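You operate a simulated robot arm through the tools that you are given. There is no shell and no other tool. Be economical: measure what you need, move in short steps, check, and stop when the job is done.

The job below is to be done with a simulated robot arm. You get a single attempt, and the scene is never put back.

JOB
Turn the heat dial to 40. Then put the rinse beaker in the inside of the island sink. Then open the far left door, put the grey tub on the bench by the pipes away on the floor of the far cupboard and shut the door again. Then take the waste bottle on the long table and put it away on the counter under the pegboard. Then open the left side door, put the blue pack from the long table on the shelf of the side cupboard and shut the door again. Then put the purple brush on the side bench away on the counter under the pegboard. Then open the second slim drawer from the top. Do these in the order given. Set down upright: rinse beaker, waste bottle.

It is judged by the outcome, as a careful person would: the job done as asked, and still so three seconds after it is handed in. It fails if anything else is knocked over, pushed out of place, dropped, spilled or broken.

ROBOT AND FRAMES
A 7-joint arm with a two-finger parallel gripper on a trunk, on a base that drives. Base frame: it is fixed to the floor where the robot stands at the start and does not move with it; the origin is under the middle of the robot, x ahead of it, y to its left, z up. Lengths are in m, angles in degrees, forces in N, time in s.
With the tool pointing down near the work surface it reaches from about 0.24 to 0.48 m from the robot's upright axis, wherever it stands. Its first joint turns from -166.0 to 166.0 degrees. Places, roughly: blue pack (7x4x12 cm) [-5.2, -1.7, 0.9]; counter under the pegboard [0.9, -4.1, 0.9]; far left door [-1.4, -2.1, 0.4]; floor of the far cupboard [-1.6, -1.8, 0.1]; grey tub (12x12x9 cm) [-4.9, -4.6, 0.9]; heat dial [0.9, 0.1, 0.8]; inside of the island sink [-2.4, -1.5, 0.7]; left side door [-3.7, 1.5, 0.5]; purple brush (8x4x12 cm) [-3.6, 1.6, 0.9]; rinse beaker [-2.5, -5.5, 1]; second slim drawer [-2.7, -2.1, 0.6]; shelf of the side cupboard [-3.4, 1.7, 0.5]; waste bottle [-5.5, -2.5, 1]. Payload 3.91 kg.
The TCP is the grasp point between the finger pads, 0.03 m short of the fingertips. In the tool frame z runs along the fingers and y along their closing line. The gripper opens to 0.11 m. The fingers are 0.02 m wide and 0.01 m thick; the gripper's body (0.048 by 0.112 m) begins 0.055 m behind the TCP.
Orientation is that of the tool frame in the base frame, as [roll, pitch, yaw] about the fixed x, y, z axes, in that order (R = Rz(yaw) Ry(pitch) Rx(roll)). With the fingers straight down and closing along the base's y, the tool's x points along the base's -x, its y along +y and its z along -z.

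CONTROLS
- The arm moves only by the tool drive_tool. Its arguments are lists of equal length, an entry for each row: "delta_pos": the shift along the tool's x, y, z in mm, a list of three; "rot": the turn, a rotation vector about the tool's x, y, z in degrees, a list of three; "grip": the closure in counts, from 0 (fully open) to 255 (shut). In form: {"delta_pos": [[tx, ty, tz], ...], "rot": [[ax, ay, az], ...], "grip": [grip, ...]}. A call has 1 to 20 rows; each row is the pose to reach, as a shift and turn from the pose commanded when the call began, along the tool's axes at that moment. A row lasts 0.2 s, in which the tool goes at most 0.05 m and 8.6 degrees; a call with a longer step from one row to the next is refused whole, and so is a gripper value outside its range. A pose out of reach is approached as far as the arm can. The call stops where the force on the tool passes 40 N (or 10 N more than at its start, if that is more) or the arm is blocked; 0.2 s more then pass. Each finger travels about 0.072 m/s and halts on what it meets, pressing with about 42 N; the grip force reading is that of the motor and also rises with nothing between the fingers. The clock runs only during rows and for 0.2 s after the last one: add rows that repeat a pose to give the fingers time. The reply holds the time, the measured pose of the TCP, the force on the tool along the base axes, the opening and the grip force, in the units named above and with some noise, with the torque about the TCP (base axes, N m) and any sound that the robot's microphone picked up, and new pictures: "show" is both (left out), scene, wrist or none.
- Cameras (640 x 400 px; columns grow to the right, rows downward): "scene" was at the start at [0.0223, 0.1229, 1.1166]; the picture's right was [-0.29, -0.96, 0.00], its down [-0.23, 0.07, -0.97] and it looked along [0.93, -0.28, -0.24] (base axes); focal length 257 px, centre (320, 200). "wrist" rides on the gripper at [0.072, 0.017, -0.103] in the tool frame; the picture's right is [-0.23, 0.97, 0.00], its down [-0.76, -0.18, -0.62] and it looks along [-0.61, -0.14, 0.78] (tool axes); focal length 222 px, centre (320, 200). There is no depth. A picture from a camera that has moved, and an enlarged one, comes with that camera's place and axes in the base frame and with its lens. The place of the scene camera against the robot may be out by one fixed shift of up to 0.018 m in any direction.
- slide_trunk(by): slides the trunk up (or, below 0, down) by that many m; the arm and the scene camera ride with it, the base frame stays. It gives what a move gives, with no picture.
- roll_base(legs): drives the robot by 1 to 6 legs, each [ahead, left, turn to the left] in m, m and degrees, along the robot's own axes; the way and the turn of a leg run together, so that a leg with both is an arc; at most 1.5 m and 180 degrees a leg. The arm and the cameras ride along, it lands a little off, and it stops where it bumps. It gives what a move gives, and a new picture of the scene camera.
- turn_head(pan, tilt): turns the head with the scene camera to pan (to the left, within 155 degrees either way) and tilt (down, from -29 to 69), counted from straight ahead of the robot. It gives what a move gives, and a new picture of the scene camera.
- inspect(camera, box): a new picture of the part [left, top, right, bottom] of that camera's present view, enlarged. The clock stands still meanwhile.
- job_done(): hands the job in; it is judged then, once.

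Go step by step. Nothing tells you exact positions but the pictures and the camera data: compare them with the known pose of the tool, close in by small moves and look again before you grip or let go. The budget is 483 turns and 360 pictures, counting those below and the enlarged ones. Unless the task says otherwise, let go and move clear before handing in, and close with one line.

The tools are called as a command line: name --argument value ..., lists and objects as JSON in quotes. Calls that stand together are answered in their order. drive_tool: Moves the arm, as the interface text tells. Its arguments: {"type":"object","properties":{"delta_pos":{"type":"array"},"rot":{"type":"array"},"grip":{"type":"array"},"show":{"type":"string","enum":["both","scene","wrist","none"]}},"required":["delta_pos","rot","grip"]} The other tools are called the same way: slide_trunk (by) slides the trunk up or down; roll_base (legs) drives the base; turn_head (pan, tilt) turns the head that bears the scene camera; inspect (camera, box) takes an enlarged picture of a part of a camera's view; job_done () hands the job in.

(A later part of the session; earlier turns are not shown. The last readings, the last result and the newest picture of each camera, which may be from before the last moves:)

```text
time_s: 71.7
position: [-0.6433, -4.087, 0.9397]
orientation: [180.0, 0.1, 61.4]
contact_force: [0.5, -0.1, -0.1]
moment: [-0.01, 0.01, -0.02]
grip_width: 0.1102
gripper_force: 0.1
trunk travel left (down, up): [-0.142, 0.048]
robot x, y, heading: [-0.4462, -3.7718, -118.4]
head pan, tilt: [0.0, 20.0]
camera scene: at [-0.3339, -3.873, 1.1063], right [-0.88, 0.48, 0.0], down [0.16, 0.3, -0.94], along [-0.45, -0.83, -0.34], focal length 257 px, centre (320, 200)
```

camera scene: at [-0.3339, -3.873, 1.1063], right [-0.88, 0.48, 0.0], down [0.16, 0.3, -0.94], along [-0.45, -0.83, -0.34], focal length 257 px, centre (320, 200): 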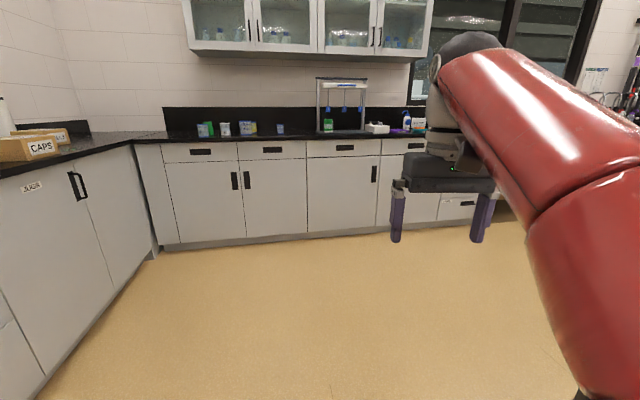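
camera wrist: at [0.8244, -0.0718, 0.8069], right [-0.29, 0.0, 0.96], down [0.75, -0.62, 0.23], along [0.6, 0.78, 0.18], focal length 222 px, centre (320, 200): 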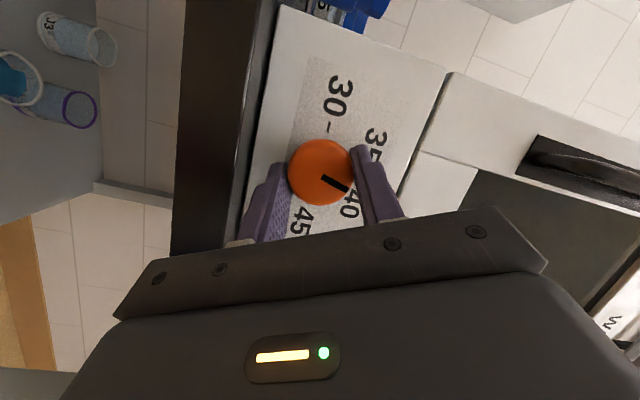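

turn_head --pan -40 --tilt 12

```text
time_s: 72.8
position: [-0.6441, -4.0879, 0.9393]
orientation: [179.9, 0.1, 61.2]
contact_force: [0.2, 0.1, 0.4]
moment: [-0.01, 0.0, 0.07]
grip_width: 0.11
gripper_force: 0.0
trunk travel left (down, up): [-0.142, 0.048]
robot x, y, heading: [-0.4464, -3.7651, -118.6]
head pan, tilt: [-40.0, 12.0]
camera scene: at [-0.3762, -3.8254, 1.1193], right [-0.37, 0.93, 0.0], down [0.19, 0.08, -0.98], along [-0.91, -0.36, -0.21], focal length 257 px, centre (320, 200)
```

scene: 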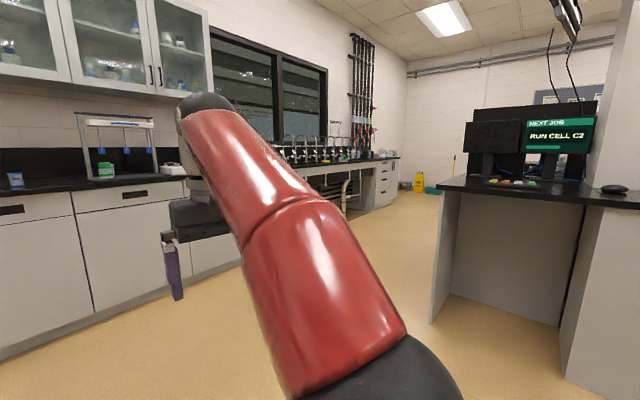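

roll_base --legs '[[0, 0, -35], [0.9, 0, 0], [0.85, 0, 0], [0, 0, 63]]'

turn_head --pan -30 --tilt 15

```text
time_s: 86.1
position: [-2.0529, -4.9221, 0.9391]
orientation: [180.0, 0.1, 88.8]
contact_force: [-0.4, 0.2, -0.2]
moment: [-0.01, -0.01, 0.03]
grip_width: 0.1097
gripper_force: 0.1
trunk travel left (down, up): [-0.142, 0.048]
robot x, y, heading: [-2.0265, -4.5441, -91.0]
head pan, tilt: [-40.0, 12.0]
camera scene: at [-1.9391, -4.5627, 1.1194], right [-0.75, 0.66, 0.0], down [0.14, 0.16, -0.98], along [-0.64, -0.74, -0.21], focal length 257 px, centre (320, 200)
```

scene: 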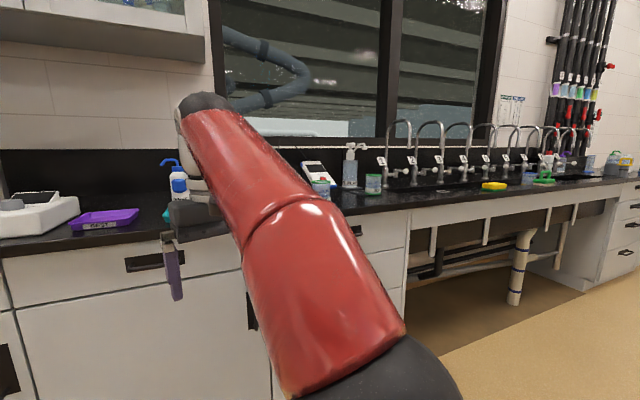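

```text
time_s: 86.8
position: [-2.0535, -4.9225, 0.9386]
orientation: [179.8, 0.0, 88.8]
contact_force: [-0.3, -0.5, 0.1]
moment: [-0.03, 0.0, 0.01]
grip_width: 0.1101
gripper_force: 0.0
trunk travel left (down, up): [-0.142, 0.048]
robot x, y, heading: [-2.0262, -4.5444, -91.0]
head pan, tilt: [-30.0, 15.0]
camera scene: at [-1.9261, -4.5723, 1.1145], right [-0.86, 0.52, 0.0], down [0.13, 0.22, -0.97], along [-0.5, -0.83, -0.26], focal length 257 px, centre (320, 200)
```

scene: 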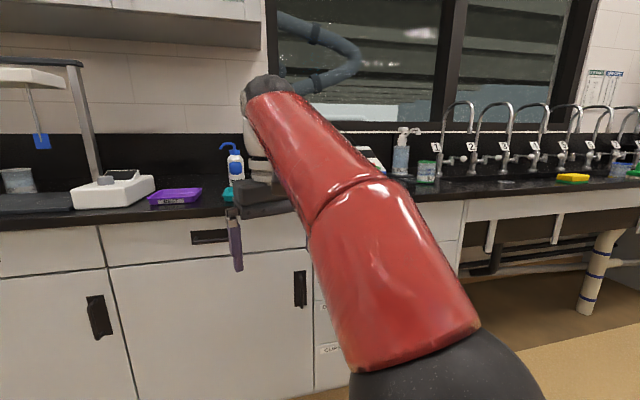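

roll_base --legs '[[0, -0.5, 0]]'

turn_head --pan 0 --tilt 15

inspect --camera "wrist" --box '[0, 0, 640, 400]'

```text
time_s: 89.8
position: [-2.5568, -4.9129, 0.9396]
orientation: [179.8, 0.2, 89.0]
contact_force: [-0.1, -0.2, 0.6]
moment: [-0.03, 0.03, -0.01]
grip_width: 0.1101
gripper_force: 0.1
trunk travel left (down, up): [-0.142, 0.048]
robot x, y, heading: [-2.5318, -4.5347, -90.8]
head pan, tilt: [-30.0, 15.0]
camera scene: at [-2.4304, -4.5632, 1.1145], right [-0.86, 0.51, 0.0], down [0.13, 0.22, -0.97], along [-0.5, -0.83, -0.26], focal length 257 px, centre (320, 200)
```

scene: 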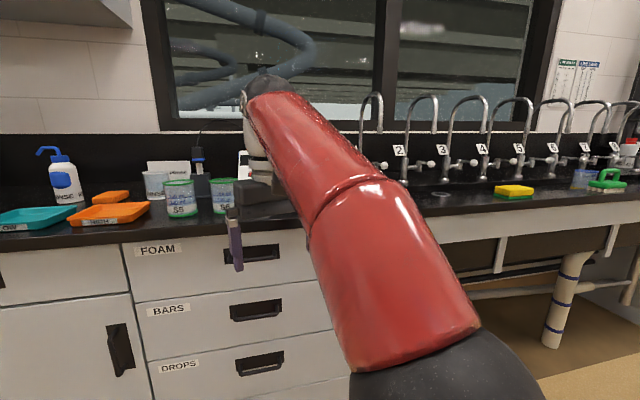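

```text
time_s: 90.8
position: [-2.5569, -4.9133, 0.9405]
orientation: [180.0, 0.1, 88.9]
contact_force: [0.2, 0.1, 0.5]
moment: [0.0, 0.03, -0.01]
grip_width: 0.11
gripper_force: 0.1
trunk travel left (down, up): [-0.142, 0.048]
robot x, y, heading: [-2.5303, -4.5349, -90.9]
head pan, tilt: [0.0, 15.0]
camera scene: at [-2.384, -4.5766, 1.1145], right [-1.0, 0.02, 0.0], down [0.0, 0.26, -0.97], along [-0.02, -0.97, -0.26], focal length 257 px, centre (320, 200)
```

scene: 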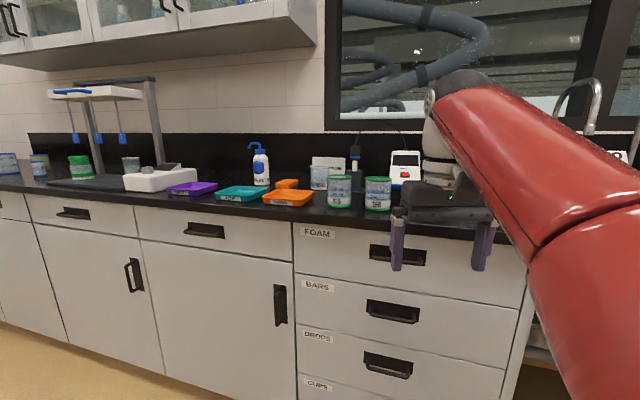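

```text
1.00 times, centred on (320, 200) of wrist (not enlarged: the box is as wide or as high as the picture)
camera zoom: at [-2.5387, -4.842, 1.0433], right [0.97, -0.25, 0.0], down [-0.19, -0.76, 0.62], along [-0.15, -0.61, -0.78], focal length 222 px, centre (320, 200)
```

zoom: 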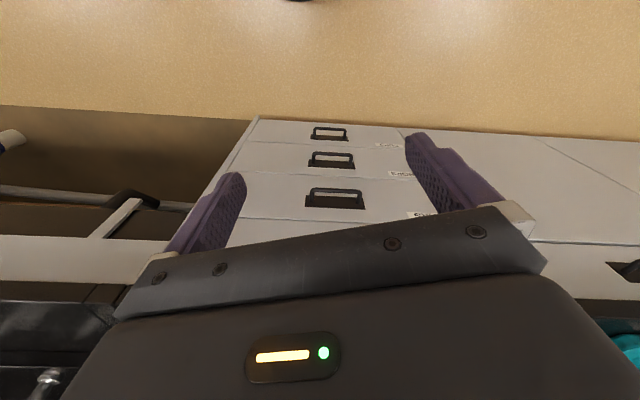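

inspect --camera "scene" --box '[230, 130, 430, 230]'

inspect --camera "scene" --box '[40, 130, 240, 230]'

```text
3.20 times, centred on (330, 180) of scene
camera zoom: at [-2.384, -4.5766, 1.1145], right [-1.0, 0.02, 0.0], down [0.0, 0.26, -0.97], along [-0.02, -0.97, -0.26], focal length 822 px, centre (288, 264)
```

zoom: 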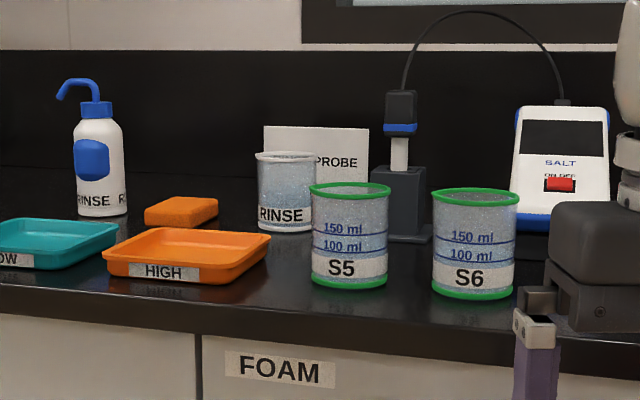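

```text
3.20 times, centred on (140, 180) of scene
camera zoom: at [-2.384, -4.5766, 1.1145], right [-1.0, 0.02, 0.0], down [0.0, 0.26, -0.97], along [-0.02, -0.97, -0.26], focal length 822 px, centre (896, 264)
```

zoom: 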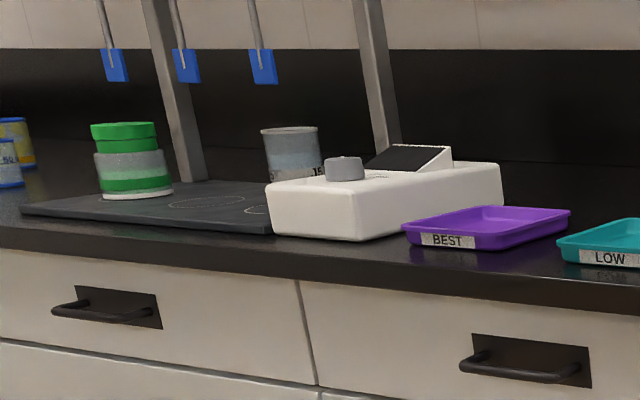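

The rinse beaker is at about (-2.40, -5.49), behind the orange tray and next to S5. I'll raise the hand, move the base to come from the +x side, and look from there.

drive_tool --delta_pos '[[0, 0, -45], [0, 0, -90], [0, 0, -135], [0, 0, -160], [0, 0, -160]]' --rot '[[0, 0, 0], [0, 0, 0], [0, 0, 0], [0, 0, 0], [0, 0, 0]]' --grip '[0, 0, 0, 0, 0]' --show "none"

roll_base --legs '[[0, 0.46, 0], [0, 0, -29], [0.34, 0.2, 0]]'

turn_head --pan 10 --tilt 30

```text
time_s: 92.0
position: [-2.5566, -4.9137, 0.9383]
orientation: [179.8, 0.1, 88.9]
contact_force: [-0.6, -0.4, -0.3]
moment: [0.01, -0.02, -0.02]
grip_width: 0.11
gripper_force: 0.0
out of reach, approached as far as the arm can: row 1, 2, 3, 4, 5
trunk travel left (down, up): [-0.142, 0.048]
robot x, y, heading: [-2.5287, -4.5382, -90.9]
head pan, tilt: [0.0, 15.0]
```

```text
time_s: 98.2
position: [-2.2699, -5.2523, 0.9392]
orientation: [179.9, 0.1, 60.2]
contact_force: [-0.5, 0.4, 0.8]
moment: [-0.04, 0.02, 0.03]
grip_width: 0.1099
gripper_force: 0.0
trunk travel left (down, up): [-0.142, 0.048]
robot x, y, heading: [-2.0649, -4.9326, -119.8]
head pan, tilt: [0.0, 15.0]
camera scene: at [-1.9564, -5.0427, 1.1145], right [-0.87, 0.49, 0.0], down [0.13, 0.23, -0.97], along [-0.48, -0.84, -0.26], focal length 257 px, centre (320, 200)
```

scene: 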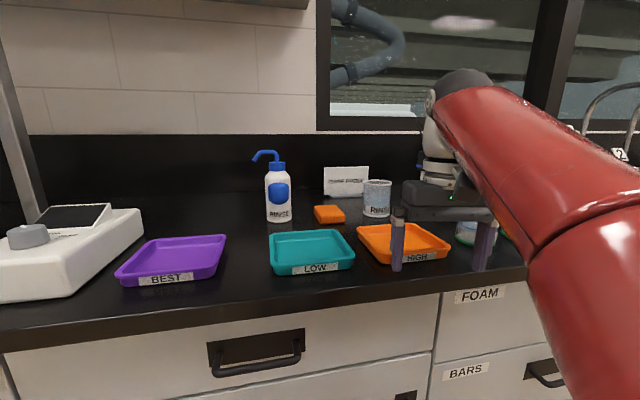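

```text
time_s: 99.0
position: [-2.2707, -5.2523, 0.9388]
orientation: [180.0, 0.1, 60.1]
contact_force: [0.5, 0.2, 0.4]
moment: [0.04, 0.02, 0.02]
grip_width: 0.1102
gripper_force: 0.1
trunk travel left (down, up): [-0.142, 0.048]
robot x, y, heading: [-2.0665, -4.9314, -119.7]
head pan, tilt: [10.0, 30.0]
camera scene: at [-1.9407, -5.0467, 1.0903], right [-0.94, 0.34, 0.0], down [0.17, 0.47, -0.87], along [-0.29, -0.82, -0.5], focal length 257 px, centre (320, 200)
```

scene: 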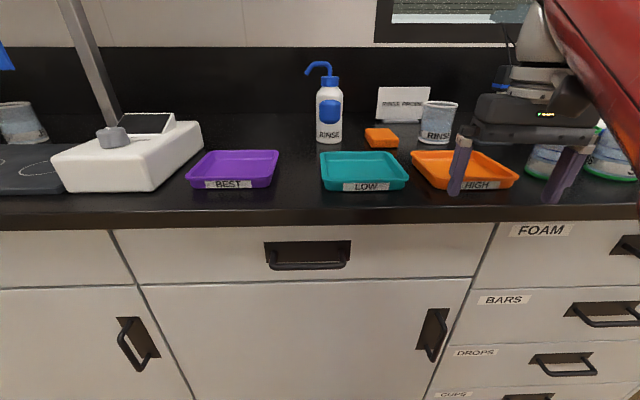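

Triangulated: beaker rim centre ≈ (-2.401, -5.530, 0.99). I'll raise the trunk and pitch the tool 45° forward, above everything.

slide_trunk --by 0.048

drive_tool --delta_pos '[[-15, 0, -12], [-30, 0, -24], [-45, 0, -36], [-60, 0, -48], [-80, 0, -60], [-100, 0, -70], [-120, 0, -80], [-120, 0, -80]]' --rot '[[0, -6, 0], [0, -12, 0], [0, -18, 0], [0, -24, 0], [0, -30, 0], [0, -36, 0], [0, -42, 0], [0, -45, 0]]' --grip '[0, 0, 0, 0, 0, 0, 0, 0]'

```text
time_s: 99.8
position: [-2.2708, -5.2514, 0.9881]
orientation: [180.0, 0.1, 60.3]
contact_force: [0.2, 0.8, 0.8]
moment: [-0.03, -0.03, 0.0]
grip_width: 0.1101
gripper_force: 0.0
trunk travel left (down, up): [-0.19, 0.0]
robot x, y, heading: [-2.0664, -4.9317, -119.8]
head pan, tilt: [10.0, 30.0]
```

```text
time_s: 101.7
position: [-2.3304, -5.3544, 1.0675]
orientation: [179.9, 45.2, 60.2]
contact_force: [0.3, -0.5, -0.6]
moment: [0.01, -0.01, -0.01]
grip_width: 0.11
gripper_force: 0.2
trunk travel left (down, up): [-0.19, 0.0]
robot x, y, heading: [-2.0656, -4.9323, -119.8]
head pan, tilt: [10.0, 30.0]
camera scene: at [-1.9407, -5.0468, 1.1383], right [-0.94, 0.34, 0.0], down [0.17, 0.47, -0.87], along [-0.29, -0.82, -0.5], focal length 257 px, centre (320, 200)
camera wrist: at [-2.2541, -5.2565, 1.0895], right [0.77, -0.62, 0.16], down [-0.2, 0.01, 0.98], along [-0.61, -0.78, -0.12], focal length 222 px, centre (320, 200)
```

scene: 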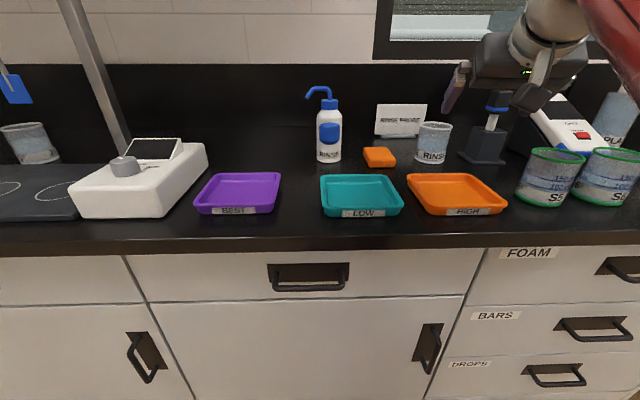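
wrist: 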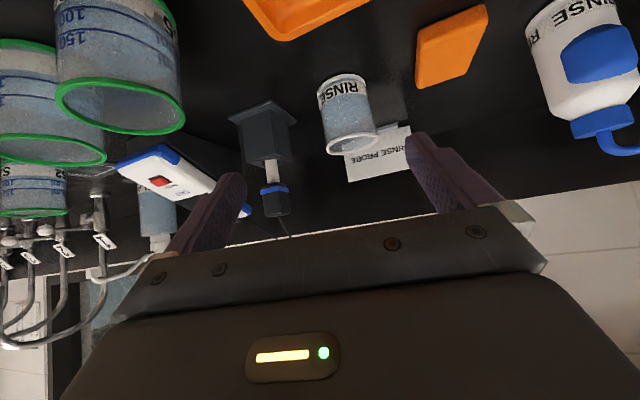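

drive_tool --delta_pos '[[-24, 15, 10], [-48, 30, 20], [-48, 30, 60], [-48, 30, 100], [-48, 30, 120], [-48, 30, 120]]' --rot '[[0, 0, 0], [0, 0, 0], [0, 0, 0], [0, 0, 0], [0, 0, 0], [0, 0, 0]]' --grip '[45, 45, 45, 45, 45, 45]'

```text
time_s: 103.0
position: [-2.3618, -5.4722, 1.016]
orientation: [179.8, 45.1, 60.2]
contact_force: [-0.6, 0.3, -0.2]
moment: [0.01, -0.02, -0.01]
grip_width: 0.0905
gripper_force: 0.1
trunk travel left (down, up): [-0.19, 0.0]
robot x, y, heading: [-2.0688, -4.9314, -119.5]
head pan, tilt: [10.0, 30.0]
camera scene: at [-1.9407, -5.0468, 1.1382], right [-0.94, 0.34, 0.0], down [0.17, 0.47, -0.87], along [-0.29, -0.82, -0.5], focal length 257 px, centre (320, 200)
camera wrist: at [-2.2868, -5.3745, 1.0392], right [0.77, -0.62, 0.16], down [-0.2, 0.01, 0.98], along [-0.61, -0.78, -0.12], focal length 222 px, centre (320, 200)
```

scene: 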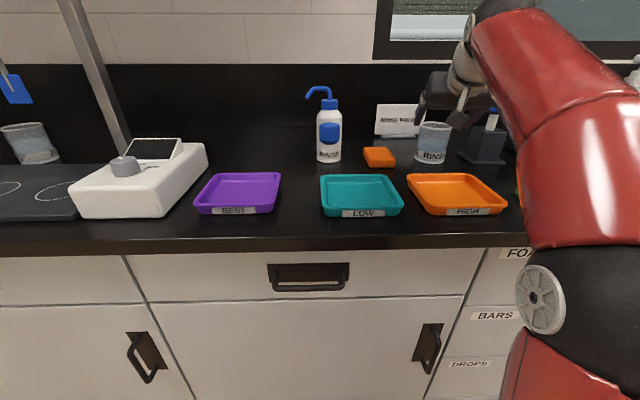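
wrist: 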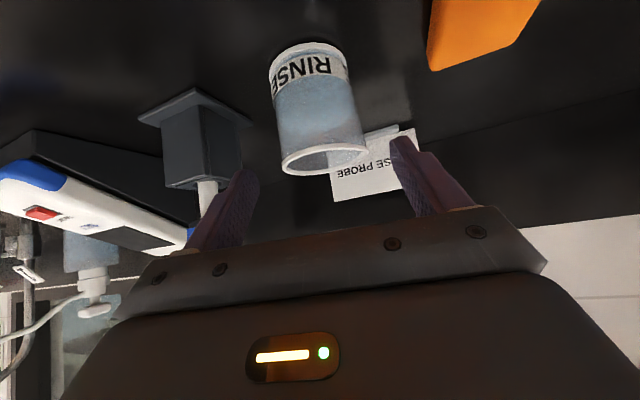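

drive_tool --delta_pos '[[-2, 0, 30], [-2, 0, 60], [-2, 0, 80], [-2, 0, 80]]' --rot '[[0, 0, 0], [0, 0, 0], [0, 0, 0], [0, 0, 0]]' --grip '[45, 45, 45, 45]'

```text
time_s: 104.0
position: [-2.3921, -5.5243, 0.9611]
orientation: [180.0, 45.1, 60.2]
contact_force: [-0.7, 0.3, -0.4]
moment: [0.0, 0.01, -0.02]
grip_width: 0.0908
gripper_force: 0.1
trunk travel left (down, up): [-0.19, 0.0]
robot x, y, heading: [-2.066, -4.9335, -119.3]
head pan, tilt: [10.0, 30.0]
camera scene: at [-1.9407, -5.0468, 1.1383], right [-0.94, 0.34, 0.0], down [0.17, 0.47, -0.87], along [-0.29, -0.82, -0.5], focal length 257 px, centre (320, 200)
camera wrist: at [-2.3156, -5.4256, 0.984], right [0.77, -0.62, 0.16], down [-0.2, 0.01, 0.98], along [-0.61, -0.78, -0.12], focal length 222 px, centre (320, 200)
```

scene: 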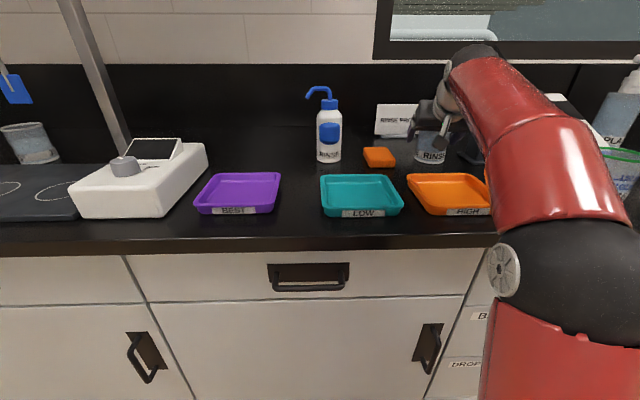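
wrist: 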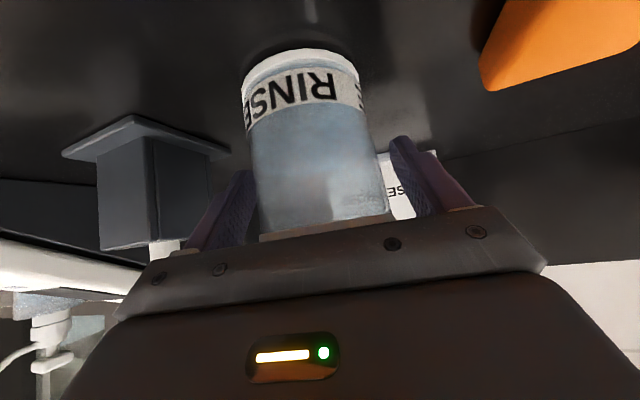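

drive_tool --delta_pos '[[0, 0, 0], [0, 0, 0], [0, 0, 0], [0, 0, 0]]' --rot '[[0, 0, 0], [0, 0, 0], [0, 0, 0], [0, 0, 0]]' --grip '[90, 130, 150, 150]' --show "wrist"

```text
time_s: 105.0
position: [-2.3917, -5.5241, 0.9609]
orientation: [179.9, 45.1, 60.2]
contact_force: [-0.3, -0.2, -0.5]
moment: [0.01, 0.07, -0.01]
grip_width: 0.0657
gripper_force: 42.0
trunk travel left (down, up): [-0.19, 0.0]
robot x, y, heading: [-2.0682, -4.9333, -119.5]
head pan, tilt: [10.0, 30.0]
camera wrist: at [-2.3155, -5.4254, 0.9841], right [0.77, -0.62, 0.16], down [-0.2, 0.01, 0.98], along [-0.61, -0.78, -0.12], focal length 222 px, centre (320, 200)
```

wrist: 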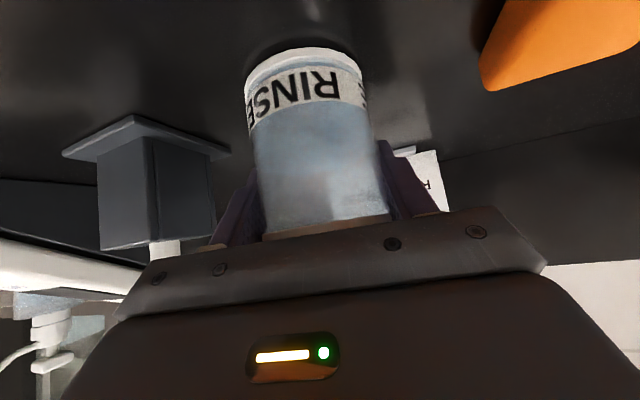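

drive_tool --delta_pos '[[-10, 0, -10], [-20, 0, -20], [-30, 0, -30], [-40, 0, -40], [-50, 0, -50], [-56, 0, -56], [-56, 0, -56]]' --rot '[[0, 0, 0], [0, 0, 0], [0, 0, 0], [0, 0, 0], [0, 0, 0], [0, 0, 0], [0, 0, 0]]' --grip '[150, 150, 150, 150, 150, 150, 150]'

```text
time_s: 106.7
position: [-2.392, -5.5225, 1.0406]
orientation: [179.9, 45.1, 60.2]
contact_force: [0.2, -0.2, -1.5]
moment: [-0.01, -0.04, 0.01]
grip_width: 0.0659
gripper_force: 42.1
trunk travel left (down, up): [-0.19, 0.0]
robot x, y, heading: [-2.0694, -4.9348, -119.5]
head pan, tilt: [10.0, 30.0]
camera scene: at [-1.9408, -5.0469, 1.1382], right [-0.94, 0.34, 0.0], down [0.17, 0.47, -0.87], along [-0.29, -0.82, -0.5], focal length 257 px, centre (320, 200)
camera wrist: at [-2.3153, -5.425, 1.063], right [0.77, -0.62, 0.16], down [-0.2, 0.01, 0.98], along [-0.61, -0.78, -0.12], focal length 222 px, centre (320, 200)
```

scene: 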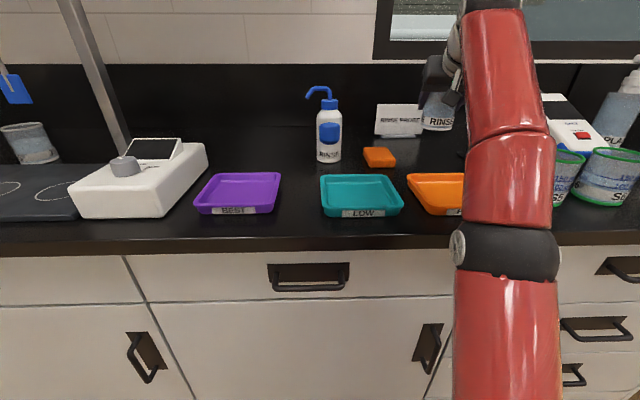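
wrist: 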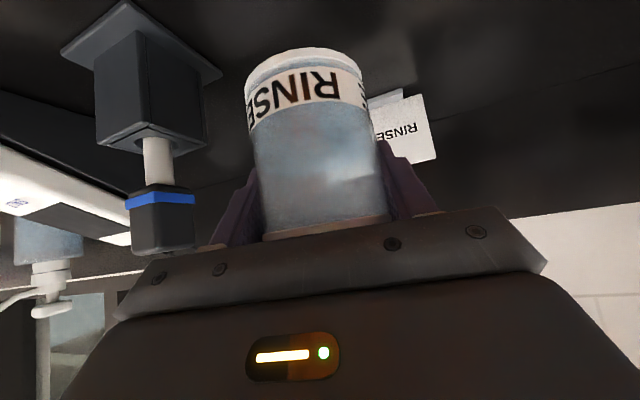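

drive_tool --delta_pos '[[18, 0, -18], [36, 0, -36], [54, 0, -54], [72, 0, -72], [90, 0, -90], [108, 0, -108], [126, 0, -126], [140, 0, -140], [140, 0, -140]]' --rot '[[0, 0, 0], [0, 0, 0], [0, 0, 0], [0, 0, 0], [0, 0, 0], [0, 0, 0], [0, 0, 0], [0, 0, 0], [0, 0, 0]]' --grip '[150, 150, 150, 150, 150, 150, 150, 150, 150]' --show "none"

roll_base --legs '[[-0.4, 0, 0]]'

turn_head --pan -110 --tilt 15

```text
time_s: 108.7
position: [-2.2944, -5.3509, 1.0406]
orientation: [179.9, 45.1, 60.2]
contact_force: [1.4, 0.2, -1.5]
moment: [0.03, -0.03, -0.03]
grip_width: 0.0658
gripper_force: 42.1
trunk travel left (down, up): [-0.19, 0.0]
robot x, y, heading: [-2.0674, -4.9349, -119.6]
head pan, tilt: [10.0, 30.0]
```

```text
time_s: 111.1
position: [-2.0986, -5.0067, 1.0409]
orientation: [179.9, 45.1, 60.1]
contact_force: [0.2, 0.5, -0.7]
moment: [-0.02, 0.01, -0.01]
grip_width: 0.0659
gripper_force: 42.0
trunk travel left (down, up): [-0.19, 0.0]
robot x, y, heading: [-1.8693, -4.5879, -119.6]
head pan, tilt: [10.0, 30.0]
camera scene: at [-1.7445, -4.7019, 1.1382], right [-0.94, 0.34, 0.0], down [0.17, 0.47, -0.87], along [-0.29, -0.82, -0.5], focal length 257 px, centre (320, 200)
```

scene: 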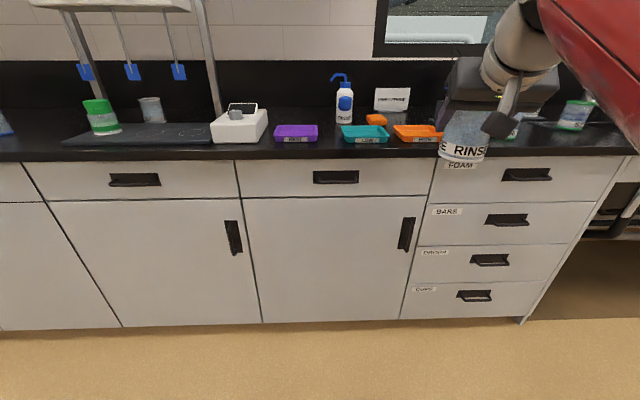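

```text
time_s: 113.1
position: [-2.0968, -5.008, 1.041]
orientation: [179.9, 45.0, 60.1]
contact_force: [0.5, 1.0, -1.4]
moment: [0.02, 0.02, 0.0]
grip_width: 0.0655
gripper_force: 41.4
trunk travel left (down, up): [-0.19, 0.0]
robot x, y, heading: [-1.8724, -4.5875, -119.5]
head pan, tilt: [-110.0, 15.0]
camera scene: at [-1.7747, -4.5456, 1.1625], right [0.76, 0.65, 0.0], down [0.17, -0.2, -0.97], along [-0.63, 0.74, -0.26], focal length 257 px, centre (320, 200)
```

scene: 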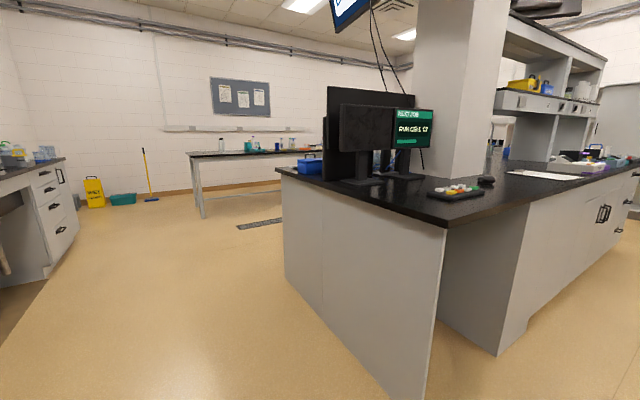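

Beaker held. The room seems rotated ~12° in the base frame. I'll go around the island's south end to its west side.

roll_base --legs '[[0, 0, -72], [1.3, 0, 0], [0.8, 0, 0], [0, 0, -90], [1.2, 0, 0]]'

turn_head --pan -40 --tilt 10

```text
time_s: 136.1
position: [-3.5513, -2.5451, 1.0411]
orientation: [179.9, 45.2, -103.4]
contact_force: [0.6, 0.1, -1.1]
moment: [0.0, 0.0, 0.0]
grip_width: 0.065
gripper_force: 42.6
trunk travel left (down, up): [-0.19, 0.0]
robot x, y, heading: [-3.6486, -3.0099, 77.0]
head pan, tilt: [-110.0, 15.0]
camera scene: at [-3.7432, -3.0886, 1.1625], right [-0.55, -0.84, 0.0], down [-0.22, 0.14, -0.97], along [0.81, -0.53, -0.26], focal length 257 px, centre (320, 200)
```

scene: 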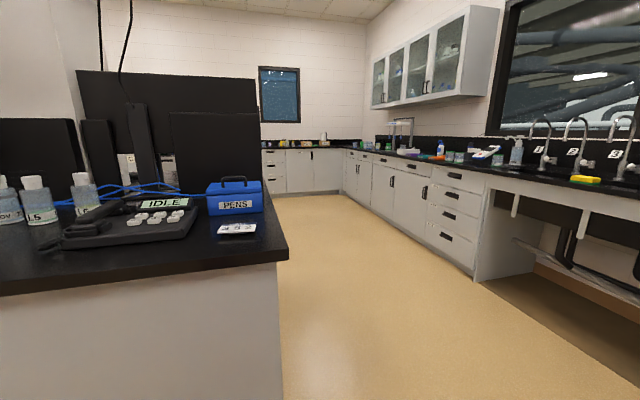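

```text
time_s: 137.5
position: [-3.5501, -2.5445, 1.0426]
orientation: [179.9, 45.0, -103.5]
contact_force: [0.4, 0.2, -0.7]
moment: [0.0, -0.01, 0.01]
grip_width: 0.0649
gripper_force: 42.5
trunk travel left (down, up): [-0.19, 0.0]
robot x, y, heading: [-3.651, -3.0125, 76.8]
head pan, tilt: [-40.0, 10.0]
camera scene: at [-3.7469, -2.9818, 1.1706], right [0.6, -0.8, 0.0], down [-0.14, -0.1, -0.98], along [0.79, 0.59, -0.17], focal length 257 px, centre (320, 200)
```

scene: 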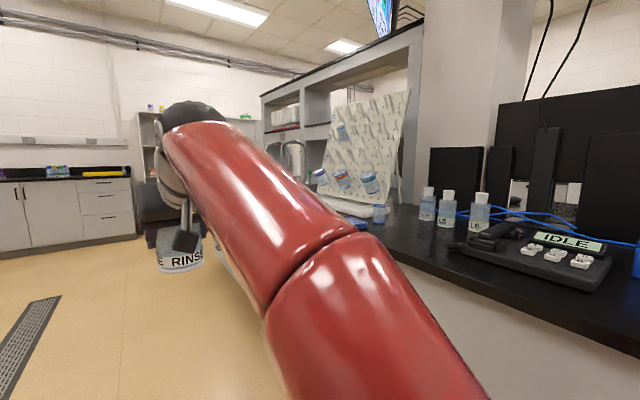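

roll_base --legs '[[1.2, 0.15, 0]]'

turn_head --pan -85 --tilt 20

```text
time_s: 143.6
position: [-3.438, -1.3448, 1.0403]
orientation: [179.9, 45.0, -102.7]
contact_force: [-0.3, 0.4, -1.9]
moment: [0.0, 0.01, 0.01]
grip_width: 0.065
gripper_force: 42.2
trunk travel left (down, up): [-0.19, 0.0]
robot x, y, heading: [-3.5296, -1.8116, 77.6]
head pan, tilt: [-40.0, 10.0]
camera scene: at [-3.6283, -1.7839, 1.1706], right [0.61, -0.79, 0.0], down [-0.14, -0.11, -0.98], along [0.78, 0.6, -0.17], focal length 257 px, centre (320, 200)
```

scene: 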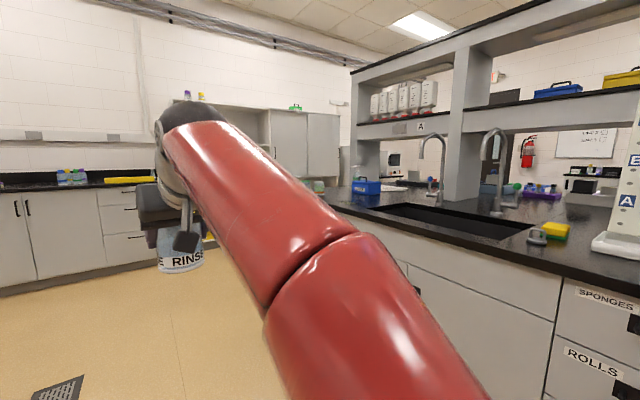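

```text
time_s: 144.7
position: [-3.4373, -1.3451, 1.0405]
orientation: [180.0, 45.2, -102.7]
contact_force: [-0.1, -0.9, -1.7]
moment: [-0.01, 0.02, -0.01]
grip_width: 0.065
gripper_force: 41.9
trunk travel left (down, up): [-0.19, 0.0]
robot x, y, heading: [-3.5345, -1.8112, 77.4]
head pan, tilt: [-85.0, 20.0]
camera scene: at [-3.6097, -1.8525, 1.1543], right [-0.13, -0.99, 0.0], down [-0.34, 0.04, -0.94], along [0.93, -0.12, -0.34], focal length 257 px, centre (320, 200)
```

scene: 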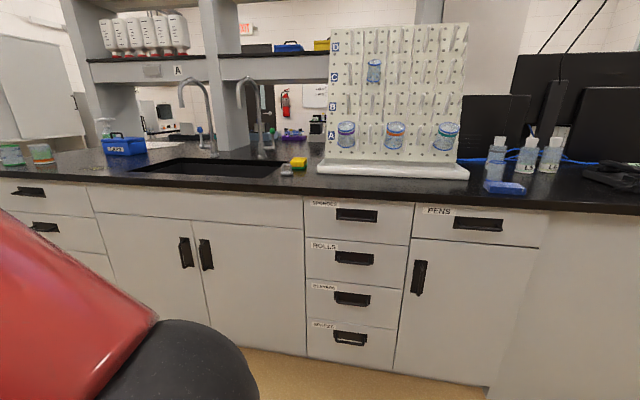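

I see the sink, two faucets with gooseneck spouts, and the slim drawers (second one: ROLLS). I'll turn toward the sink for a better look.

roll_base --legs '[[0.25, 0, 0], [0, 0, -89]]'

turn_head --pan 15 --tilt 25

```text
time_s: 150.3
position: [-3.0084, -1.6483, 1.0406]
orientation: [179.9, 45.1, 168.7]
contact_force: [0.1, 1.2, -2.2]
moment: [0.0, -0.02, 0.0]
grip_width: 0.0648
gripper_force: 41.8
trunk travel left (down, up): [-0.19, 0.0]
robot x, y, heading: [-3.4776, -1.5691, -10.8]
head pan, tilt: [-85.0, 20.0]
camera scene: at [-3.524, -1.5002, 1.1543], right [-0.99, 0.11, 0.0], down [0.04, 0.34, -0.94], along [-0.1, -0.93, -0.34], focal length 257 px, centre (320, 200)
```

scene: 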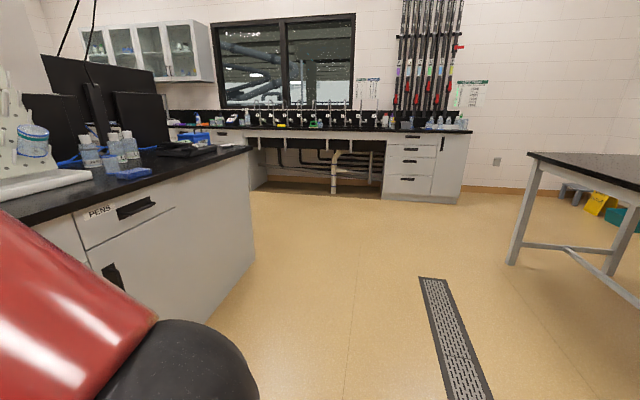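

```text
time_s: 152.1
position: [-3.0102, -1.6494, 1.0408]
orientation: [179.9, 45.0, 168.6]
contact_force: [0.6, -0.2, -1.8]
moment: [-0.01, 0.03, 0.0]
grip_width: 0.0642
gripper_force: 42.0
trunk travel left (down, up): [-0.19, 0.0]
robot x, y, heading: [-3.4791, -1.5673, -10.8]
head pan, tilt: [15.0, 25.0]
camera scene: at [-3.4221, -1.4015, 1.1462], right [0.07, -1.0, 0.0], down [-0.42, -0.03, -0.91], along [0.9, 0.06, -0.42], focal length 257 px, centre (320, 200)
```

scene: 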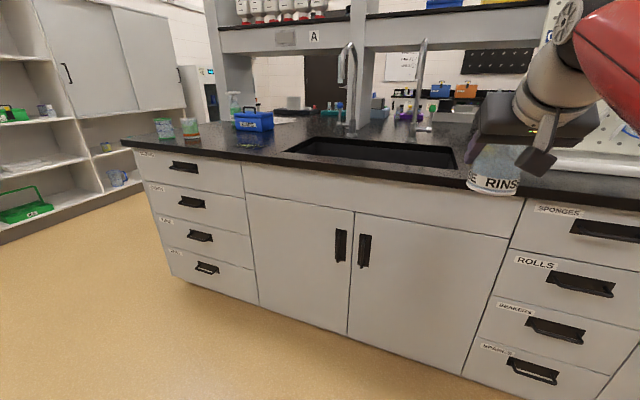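

Sink rectangle estimated: front edge (-2.44,-1.20)→(-2.63,-1.77), about 0.6×0.34 m. I'll position the base square to it.

roll_base --legs '[[0, 0.335, 0], [0, 0, -10], [0.4, 0, 0]]'

turn_head --pan 0 --tilt 40

```text
time_s: 157.1
position: [-2.5928, -1.5481, 1.0409]
orientation: [179.9, 45.0, 158.4]
contact_force: [0.9, 0.0, -1.3]
moment: [0.03, -0.01, 0.0]
grip_width: 0.0649
gripper_force: 42.2
trunk travel left (down, up): [-0.19, 0.0]
robot x, y, heading: [-3.0408, -1.3835, -21.4]
head pan, tilt: [15.0, 25.0]
camera scene: at [-2.9538, -1.2314, 1.1462], right [-0.11, -0.99, 0.0], down [-0.42, 0.05, -0.91], along [0.9, -0.1, -0.42], focal length 257 px, centre (320, 200)
```

scene: 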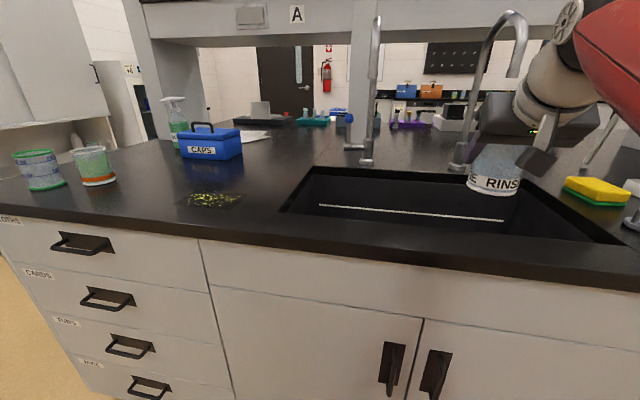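

```text
time_s: 157.8
position: [-2.5933, -1.5488, 1.0414]
orientation: [179.9, 45.2, 158.4]
contact_force: [-0.1, -0.3, -2.4]
moment: [0.02, -0.03, 0.01]
grip_width: 0.0647
gripper_force: 42.2
trunk travel left (down, up): [-0.19, 0.0]
robot x, y, heading: [-3.0387, -1.3817, -21.3]
head pan, tilt: [0.0, 40.0]
camera scene: at [-2.9661, -1.2521, 1.123], right [-0.36, -0.93, 0.0], down [-0.6, 0.23, -0.77], along [0.71, -0.28, -0.64], focal length 257 px, centre (320, 200)
```

scene: 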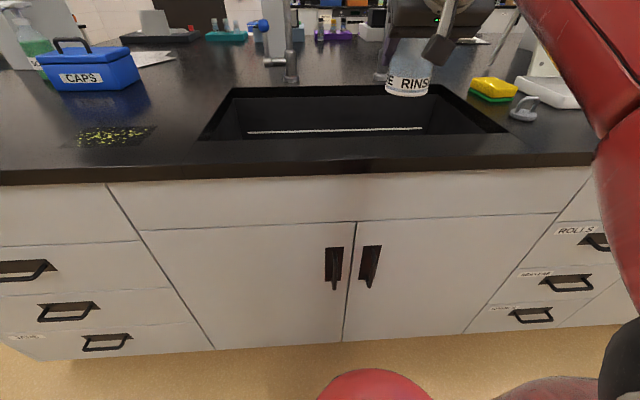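

roll_base --legs '[[0.06, 0, 0]]'

drive_tool --delta_pos '[[-15, 10, 15], [-30, 20, 30], [-45, 30, 45], [-60, 42, 60], [-75, 54, 75], [-90, 66, 90], [-104, 76, 104], [-117, 84, 117], [-117, 84, 117]]' --rot '[[0, 0, 0], [0, 0, 0], [0, 0, 0], [0, 0, 0], [0, 0, 0], [0, 0, 0], [0, 0, 0], [0, 0, 0], [0, 0, 0]]' --grip '[150, 150, 150, 150, 150, 150, 150, 150, 150]'

```text
time_s: 158.8
position: [-2.5365, -1.5687, 1.0415]
orientation: [179.9, 45.1, 158.3]
contact_force: [1.1, 1.3, -2.2]
moment: [0.01, 0.0, -0.01]
grip_width: 0.0645
gripper_force: 41.7
trunk travel left (down, up): [-0.19, 0.0]
robot x, y, heading: [-2.9821, -1.4069, -21.6]
head pan, tilt: [0.0, 40.0]
camera scene: at [-2.9101, -1.2741, 1.1229], right [-0.36, -0.93, 0.0], down [-0.6, 0.23, -0.77], along [0.71, -0.28, -0.64], focal length 257 px, centre (320, 200)
```

scene: 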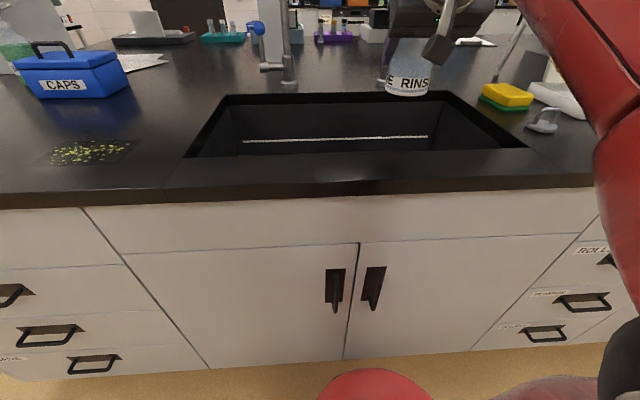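

```text
time_s: 160.8
position: [-2.3511, -1.5515, 1.0422]
orientation: [179.9, 45.1, 158.4]
contact_force: [0.0, -0.5, -1.5]
moment: [-0.03, -0.01, 0.0]
grip_width: 0.0643
gripper_force: 42.1
trunk travel left (down, up): [-0.19, 0.0]
robot x, y, heading: [-2.984, -1.4051, -21.2]
head pan, tilt: [0.0, 40.0]
camera scene: at [-2.9099, -1.2742, 1.1229], right [-0.36, -0.93, 0.0], down [-0.6, 0.23, -0.77], along [0.71, -0.28, -0.64], focal length 257 px, centre (320, 200)
camera wrist: at [-2.4602, -1.4919, 1.0645], right [0.51, 0.85, 0.16], down [0.02, -0.2, 0.98], along [0.86, -0.49, -0.12], focal length 222 px, centre (320, 200)
```

scene: 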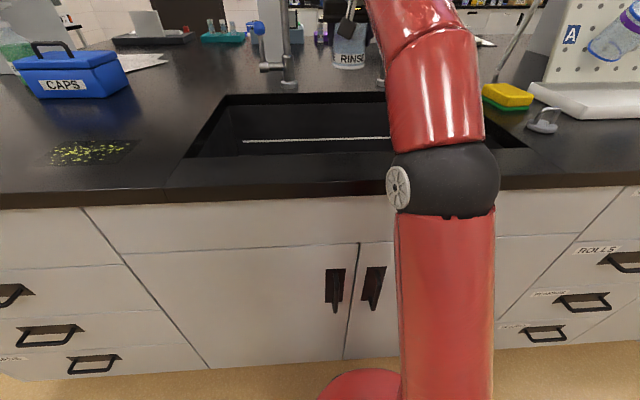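
wrist: 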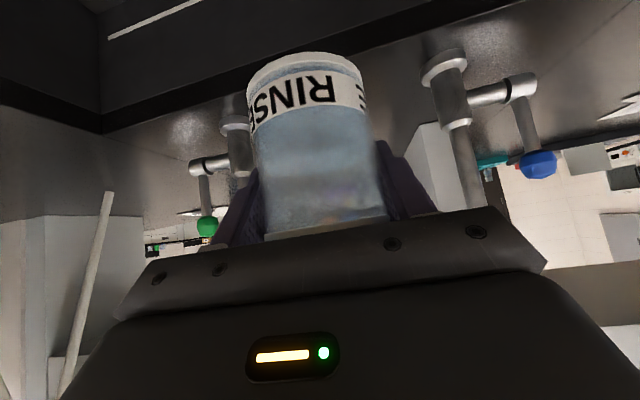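

drive_tool --delta_pos '[[15, 0, 15], [30, 0, 30], [45, 0, 45], [60, 0, 60], [75, 0, 75], [90, 0, 90], [90, 0, 90]]' --rot '[[0, 0, 0], [0, 0, 0], [0, 0, 0], [0, 0, 0], [0, 0, 0], [0, 0, 0], [0, 0, 0]]' --grip '[150, 150, 150, 150, 150, 150, 150]'

```text
time_s: 162.4
position: [-2.3528, -1.5523, 0.9145]
orientation: [179.9, 45.1, 158.4]
contact_force: [-0.2, -0.1, -1.3]
moment: [-0.03, -0.03, -0.02]
grip_width: 0.0644
gripper_force: 42.7
trunk travel left (down, up): [-0.19, 0.0]
robot x, y, heading: [-2.983, -1.4057, -21.4]
head pan, tilt: [0.0, 40.0]
camera scene: at [-2.9099, -1.2742, 1.1229], right [-0.36, -0.93, 0.0], down [-0.6, 0.23, -0.77], along [0.71, -0.28, -0.64], focal length 257 px, centre (320, 200)
camera wrist: at [-2.4606, -1.4912, 0.9373], right [0.51, 0.85, 0.16], down [0.02, -0.2, 0.98], along [0.86, -0.49, -0.12], focal length 222 px, centre (320, 200)
```

scene: 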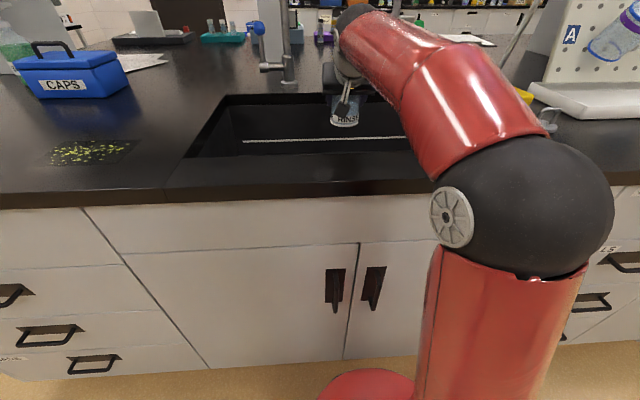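
wrist: 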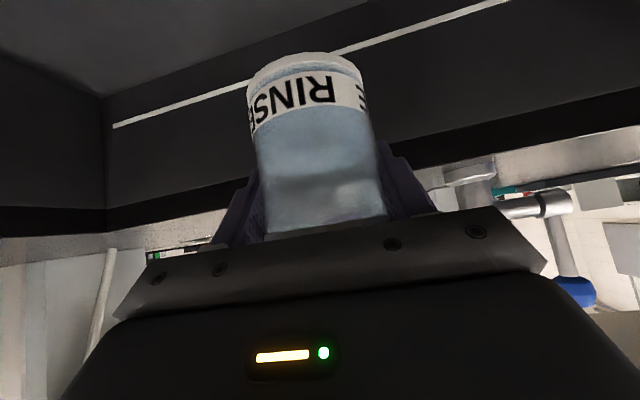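

drive_tool --delta_pos '[[14, 0, 14], [28, 0, 28], [42, 0, 42], [56, 0, 56], [70, 0, 70], [77, 0, 77], [77, 0, 77]]' --rot '[[0, 0, 0], [0, 0, 0], [0, 0, 0], [0, 0, 0], [0, 0, 0], [0, 0, 0], [0, 0, 0]]' --grip '[150, 150, 150, 150, 150, 150, 150]'

```text
time_s: 164.0
position: [-2.3504, -1.5522, 0.8068]
orientation: [179.9, 45.1, 158.4]
contact_force: [-1.0, 0.7, -2.3]
moment: [-0.04, -0.01, 0.02]
grip_width: 0.0646
gripper_force: 41.9
trunk travel left (down, up): [-0.19, 0.0]
robot x, y, heading: [-2.9821, -1.4037, -21.3]
head pan, tilt: [0.0, 40.0]
camera scene: at [-2.9099, -1.2742, 1.1229], right [-0.36, -0.93, 0.0], down [-0.6, 0.23, -0.77], along [0.71, -0.28, -0.64], focal length 257 px, centre (320, 200)
camera wrist: at [-2.4604, -1.4913, 0.8284], right [0.51, 0.85, 0.16], down [0.02, -0.2, 0.98], along [0.86, -0.49, -0.12], focal length 222 px, centre (320, 200)
```

scene: 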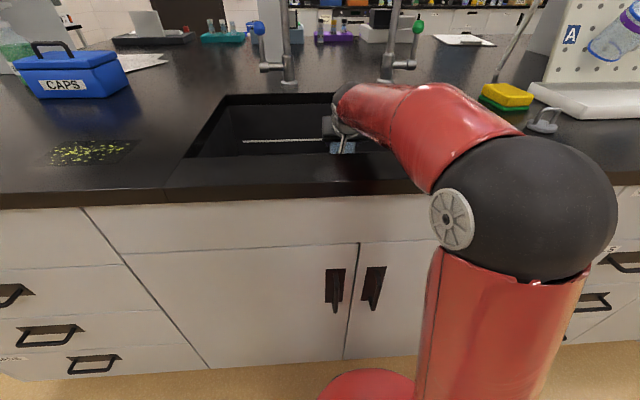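
wrist: 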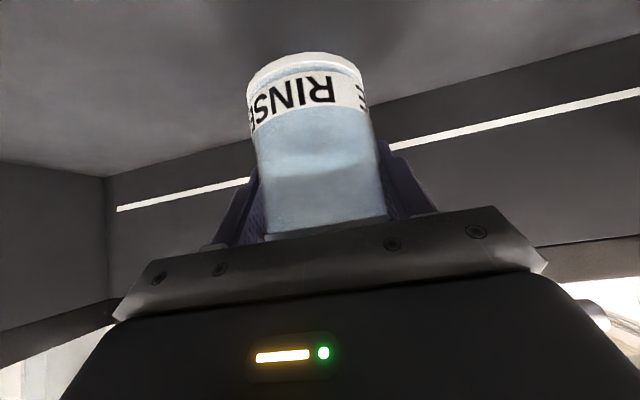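

drive_tool --delta_pos '[[5, 0, 5], [10, 0, 10], [15, 0, 15], [20, 0, 20], [20, 0, 20]]' --rot '[[0, 0, 0], [0, 0, 0], [0, 0, 0], [0, 0, 0], [0, 0, 0]]' --grip '[150, 150, 150, 150, 150]'

```text
time_s: 165.2
position: [-2.3515, -1.5529, 0.7815]
orientation: [179.9, 45.5, 158.3]
contact_force: [1.4, -0.4, 20.0]
moment: [-0.62, 0.0, -0.05]
grip_width: 0.0643
gripper_force: 42.5
trunk travel left (down, up): [-0.19, 0.0]
robot x, y, heading: [-2.9837, -1.4037, -21.6]
head pan, tilt: [0.0, 40.0]
camera scene: at [-2.9112, -1.2738, 1.1233], right [-0.36, -0.93, 0.0], down [-0.6, 0.23, -0.77], along [0.71, -0.28, -0.64], focal length 257 px, centre (320, 200)
camera wrist: at [-2.4606, -1.4915, 0.8027], right [0.5, 0.85, 0.16], down [0.02, -0.2, 0.98], along [0.86, -0.49, -0.11], focal length 222 px, centre (320, 200)
```

scene: 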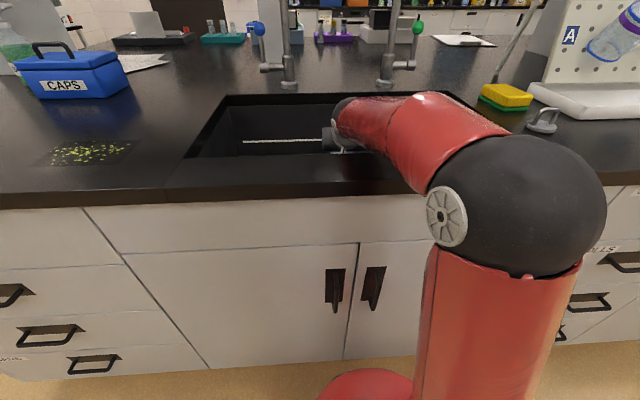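
wrist: 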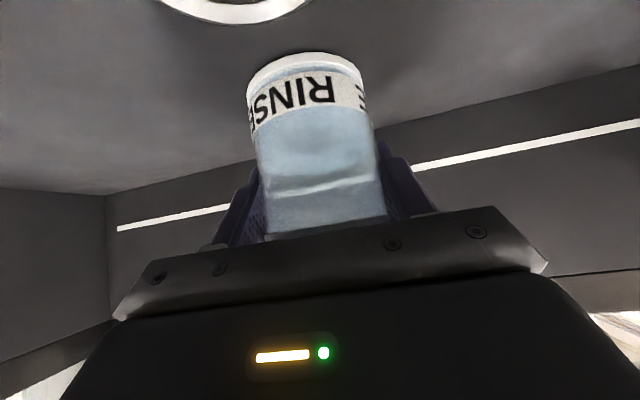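

The beaker touches the sink bottom. Ease the load and release.

drive_tool --delta_pos '[[-1.5, 0, -1.5], [-1.5, 0, -1.5], [-1.5, 0, -1.5], [-1.5, 0, -1.5], [-1.5, 0, -1.5], [-1.5, 0, -1.5]]' --rot '[[0, 0, 0], [0, 0, 0], [0, 0, 0], [0, 0, 0], [0, 0, 0], [0, 0, 0]]' --grip '[150, 130, 110, 90, 60, 40]' --show "wrist"

```text
time_s: 166.6
position: [-2.3501, -1.5515, 0.7779]
orientation: [180.0, 45.0, 158.4]
contact_force: [-0.7, 0.1, 0.1]
moment: [0.0, -0.01, 0.01]
grip_width: 0.0927
gripper_force: 0.2
trunk travel left (down, up): [-0.19, 0.0]
robot x, y, heading: [-2.9832, -1.4052, -21.4]
head pan, tilt: [0.0, 40.0]
camera wrist: at [-2.4603, -1.4916, 0.8015], right [0.51, 0.85, 0.16], down [0.02, -0.2, 0.98], along [0.86, -0.49, -0.12], focal length 222 px, centre (320, 200)
```

wrist: 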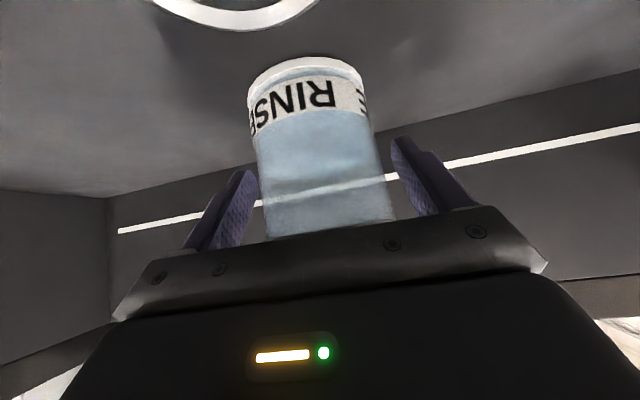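

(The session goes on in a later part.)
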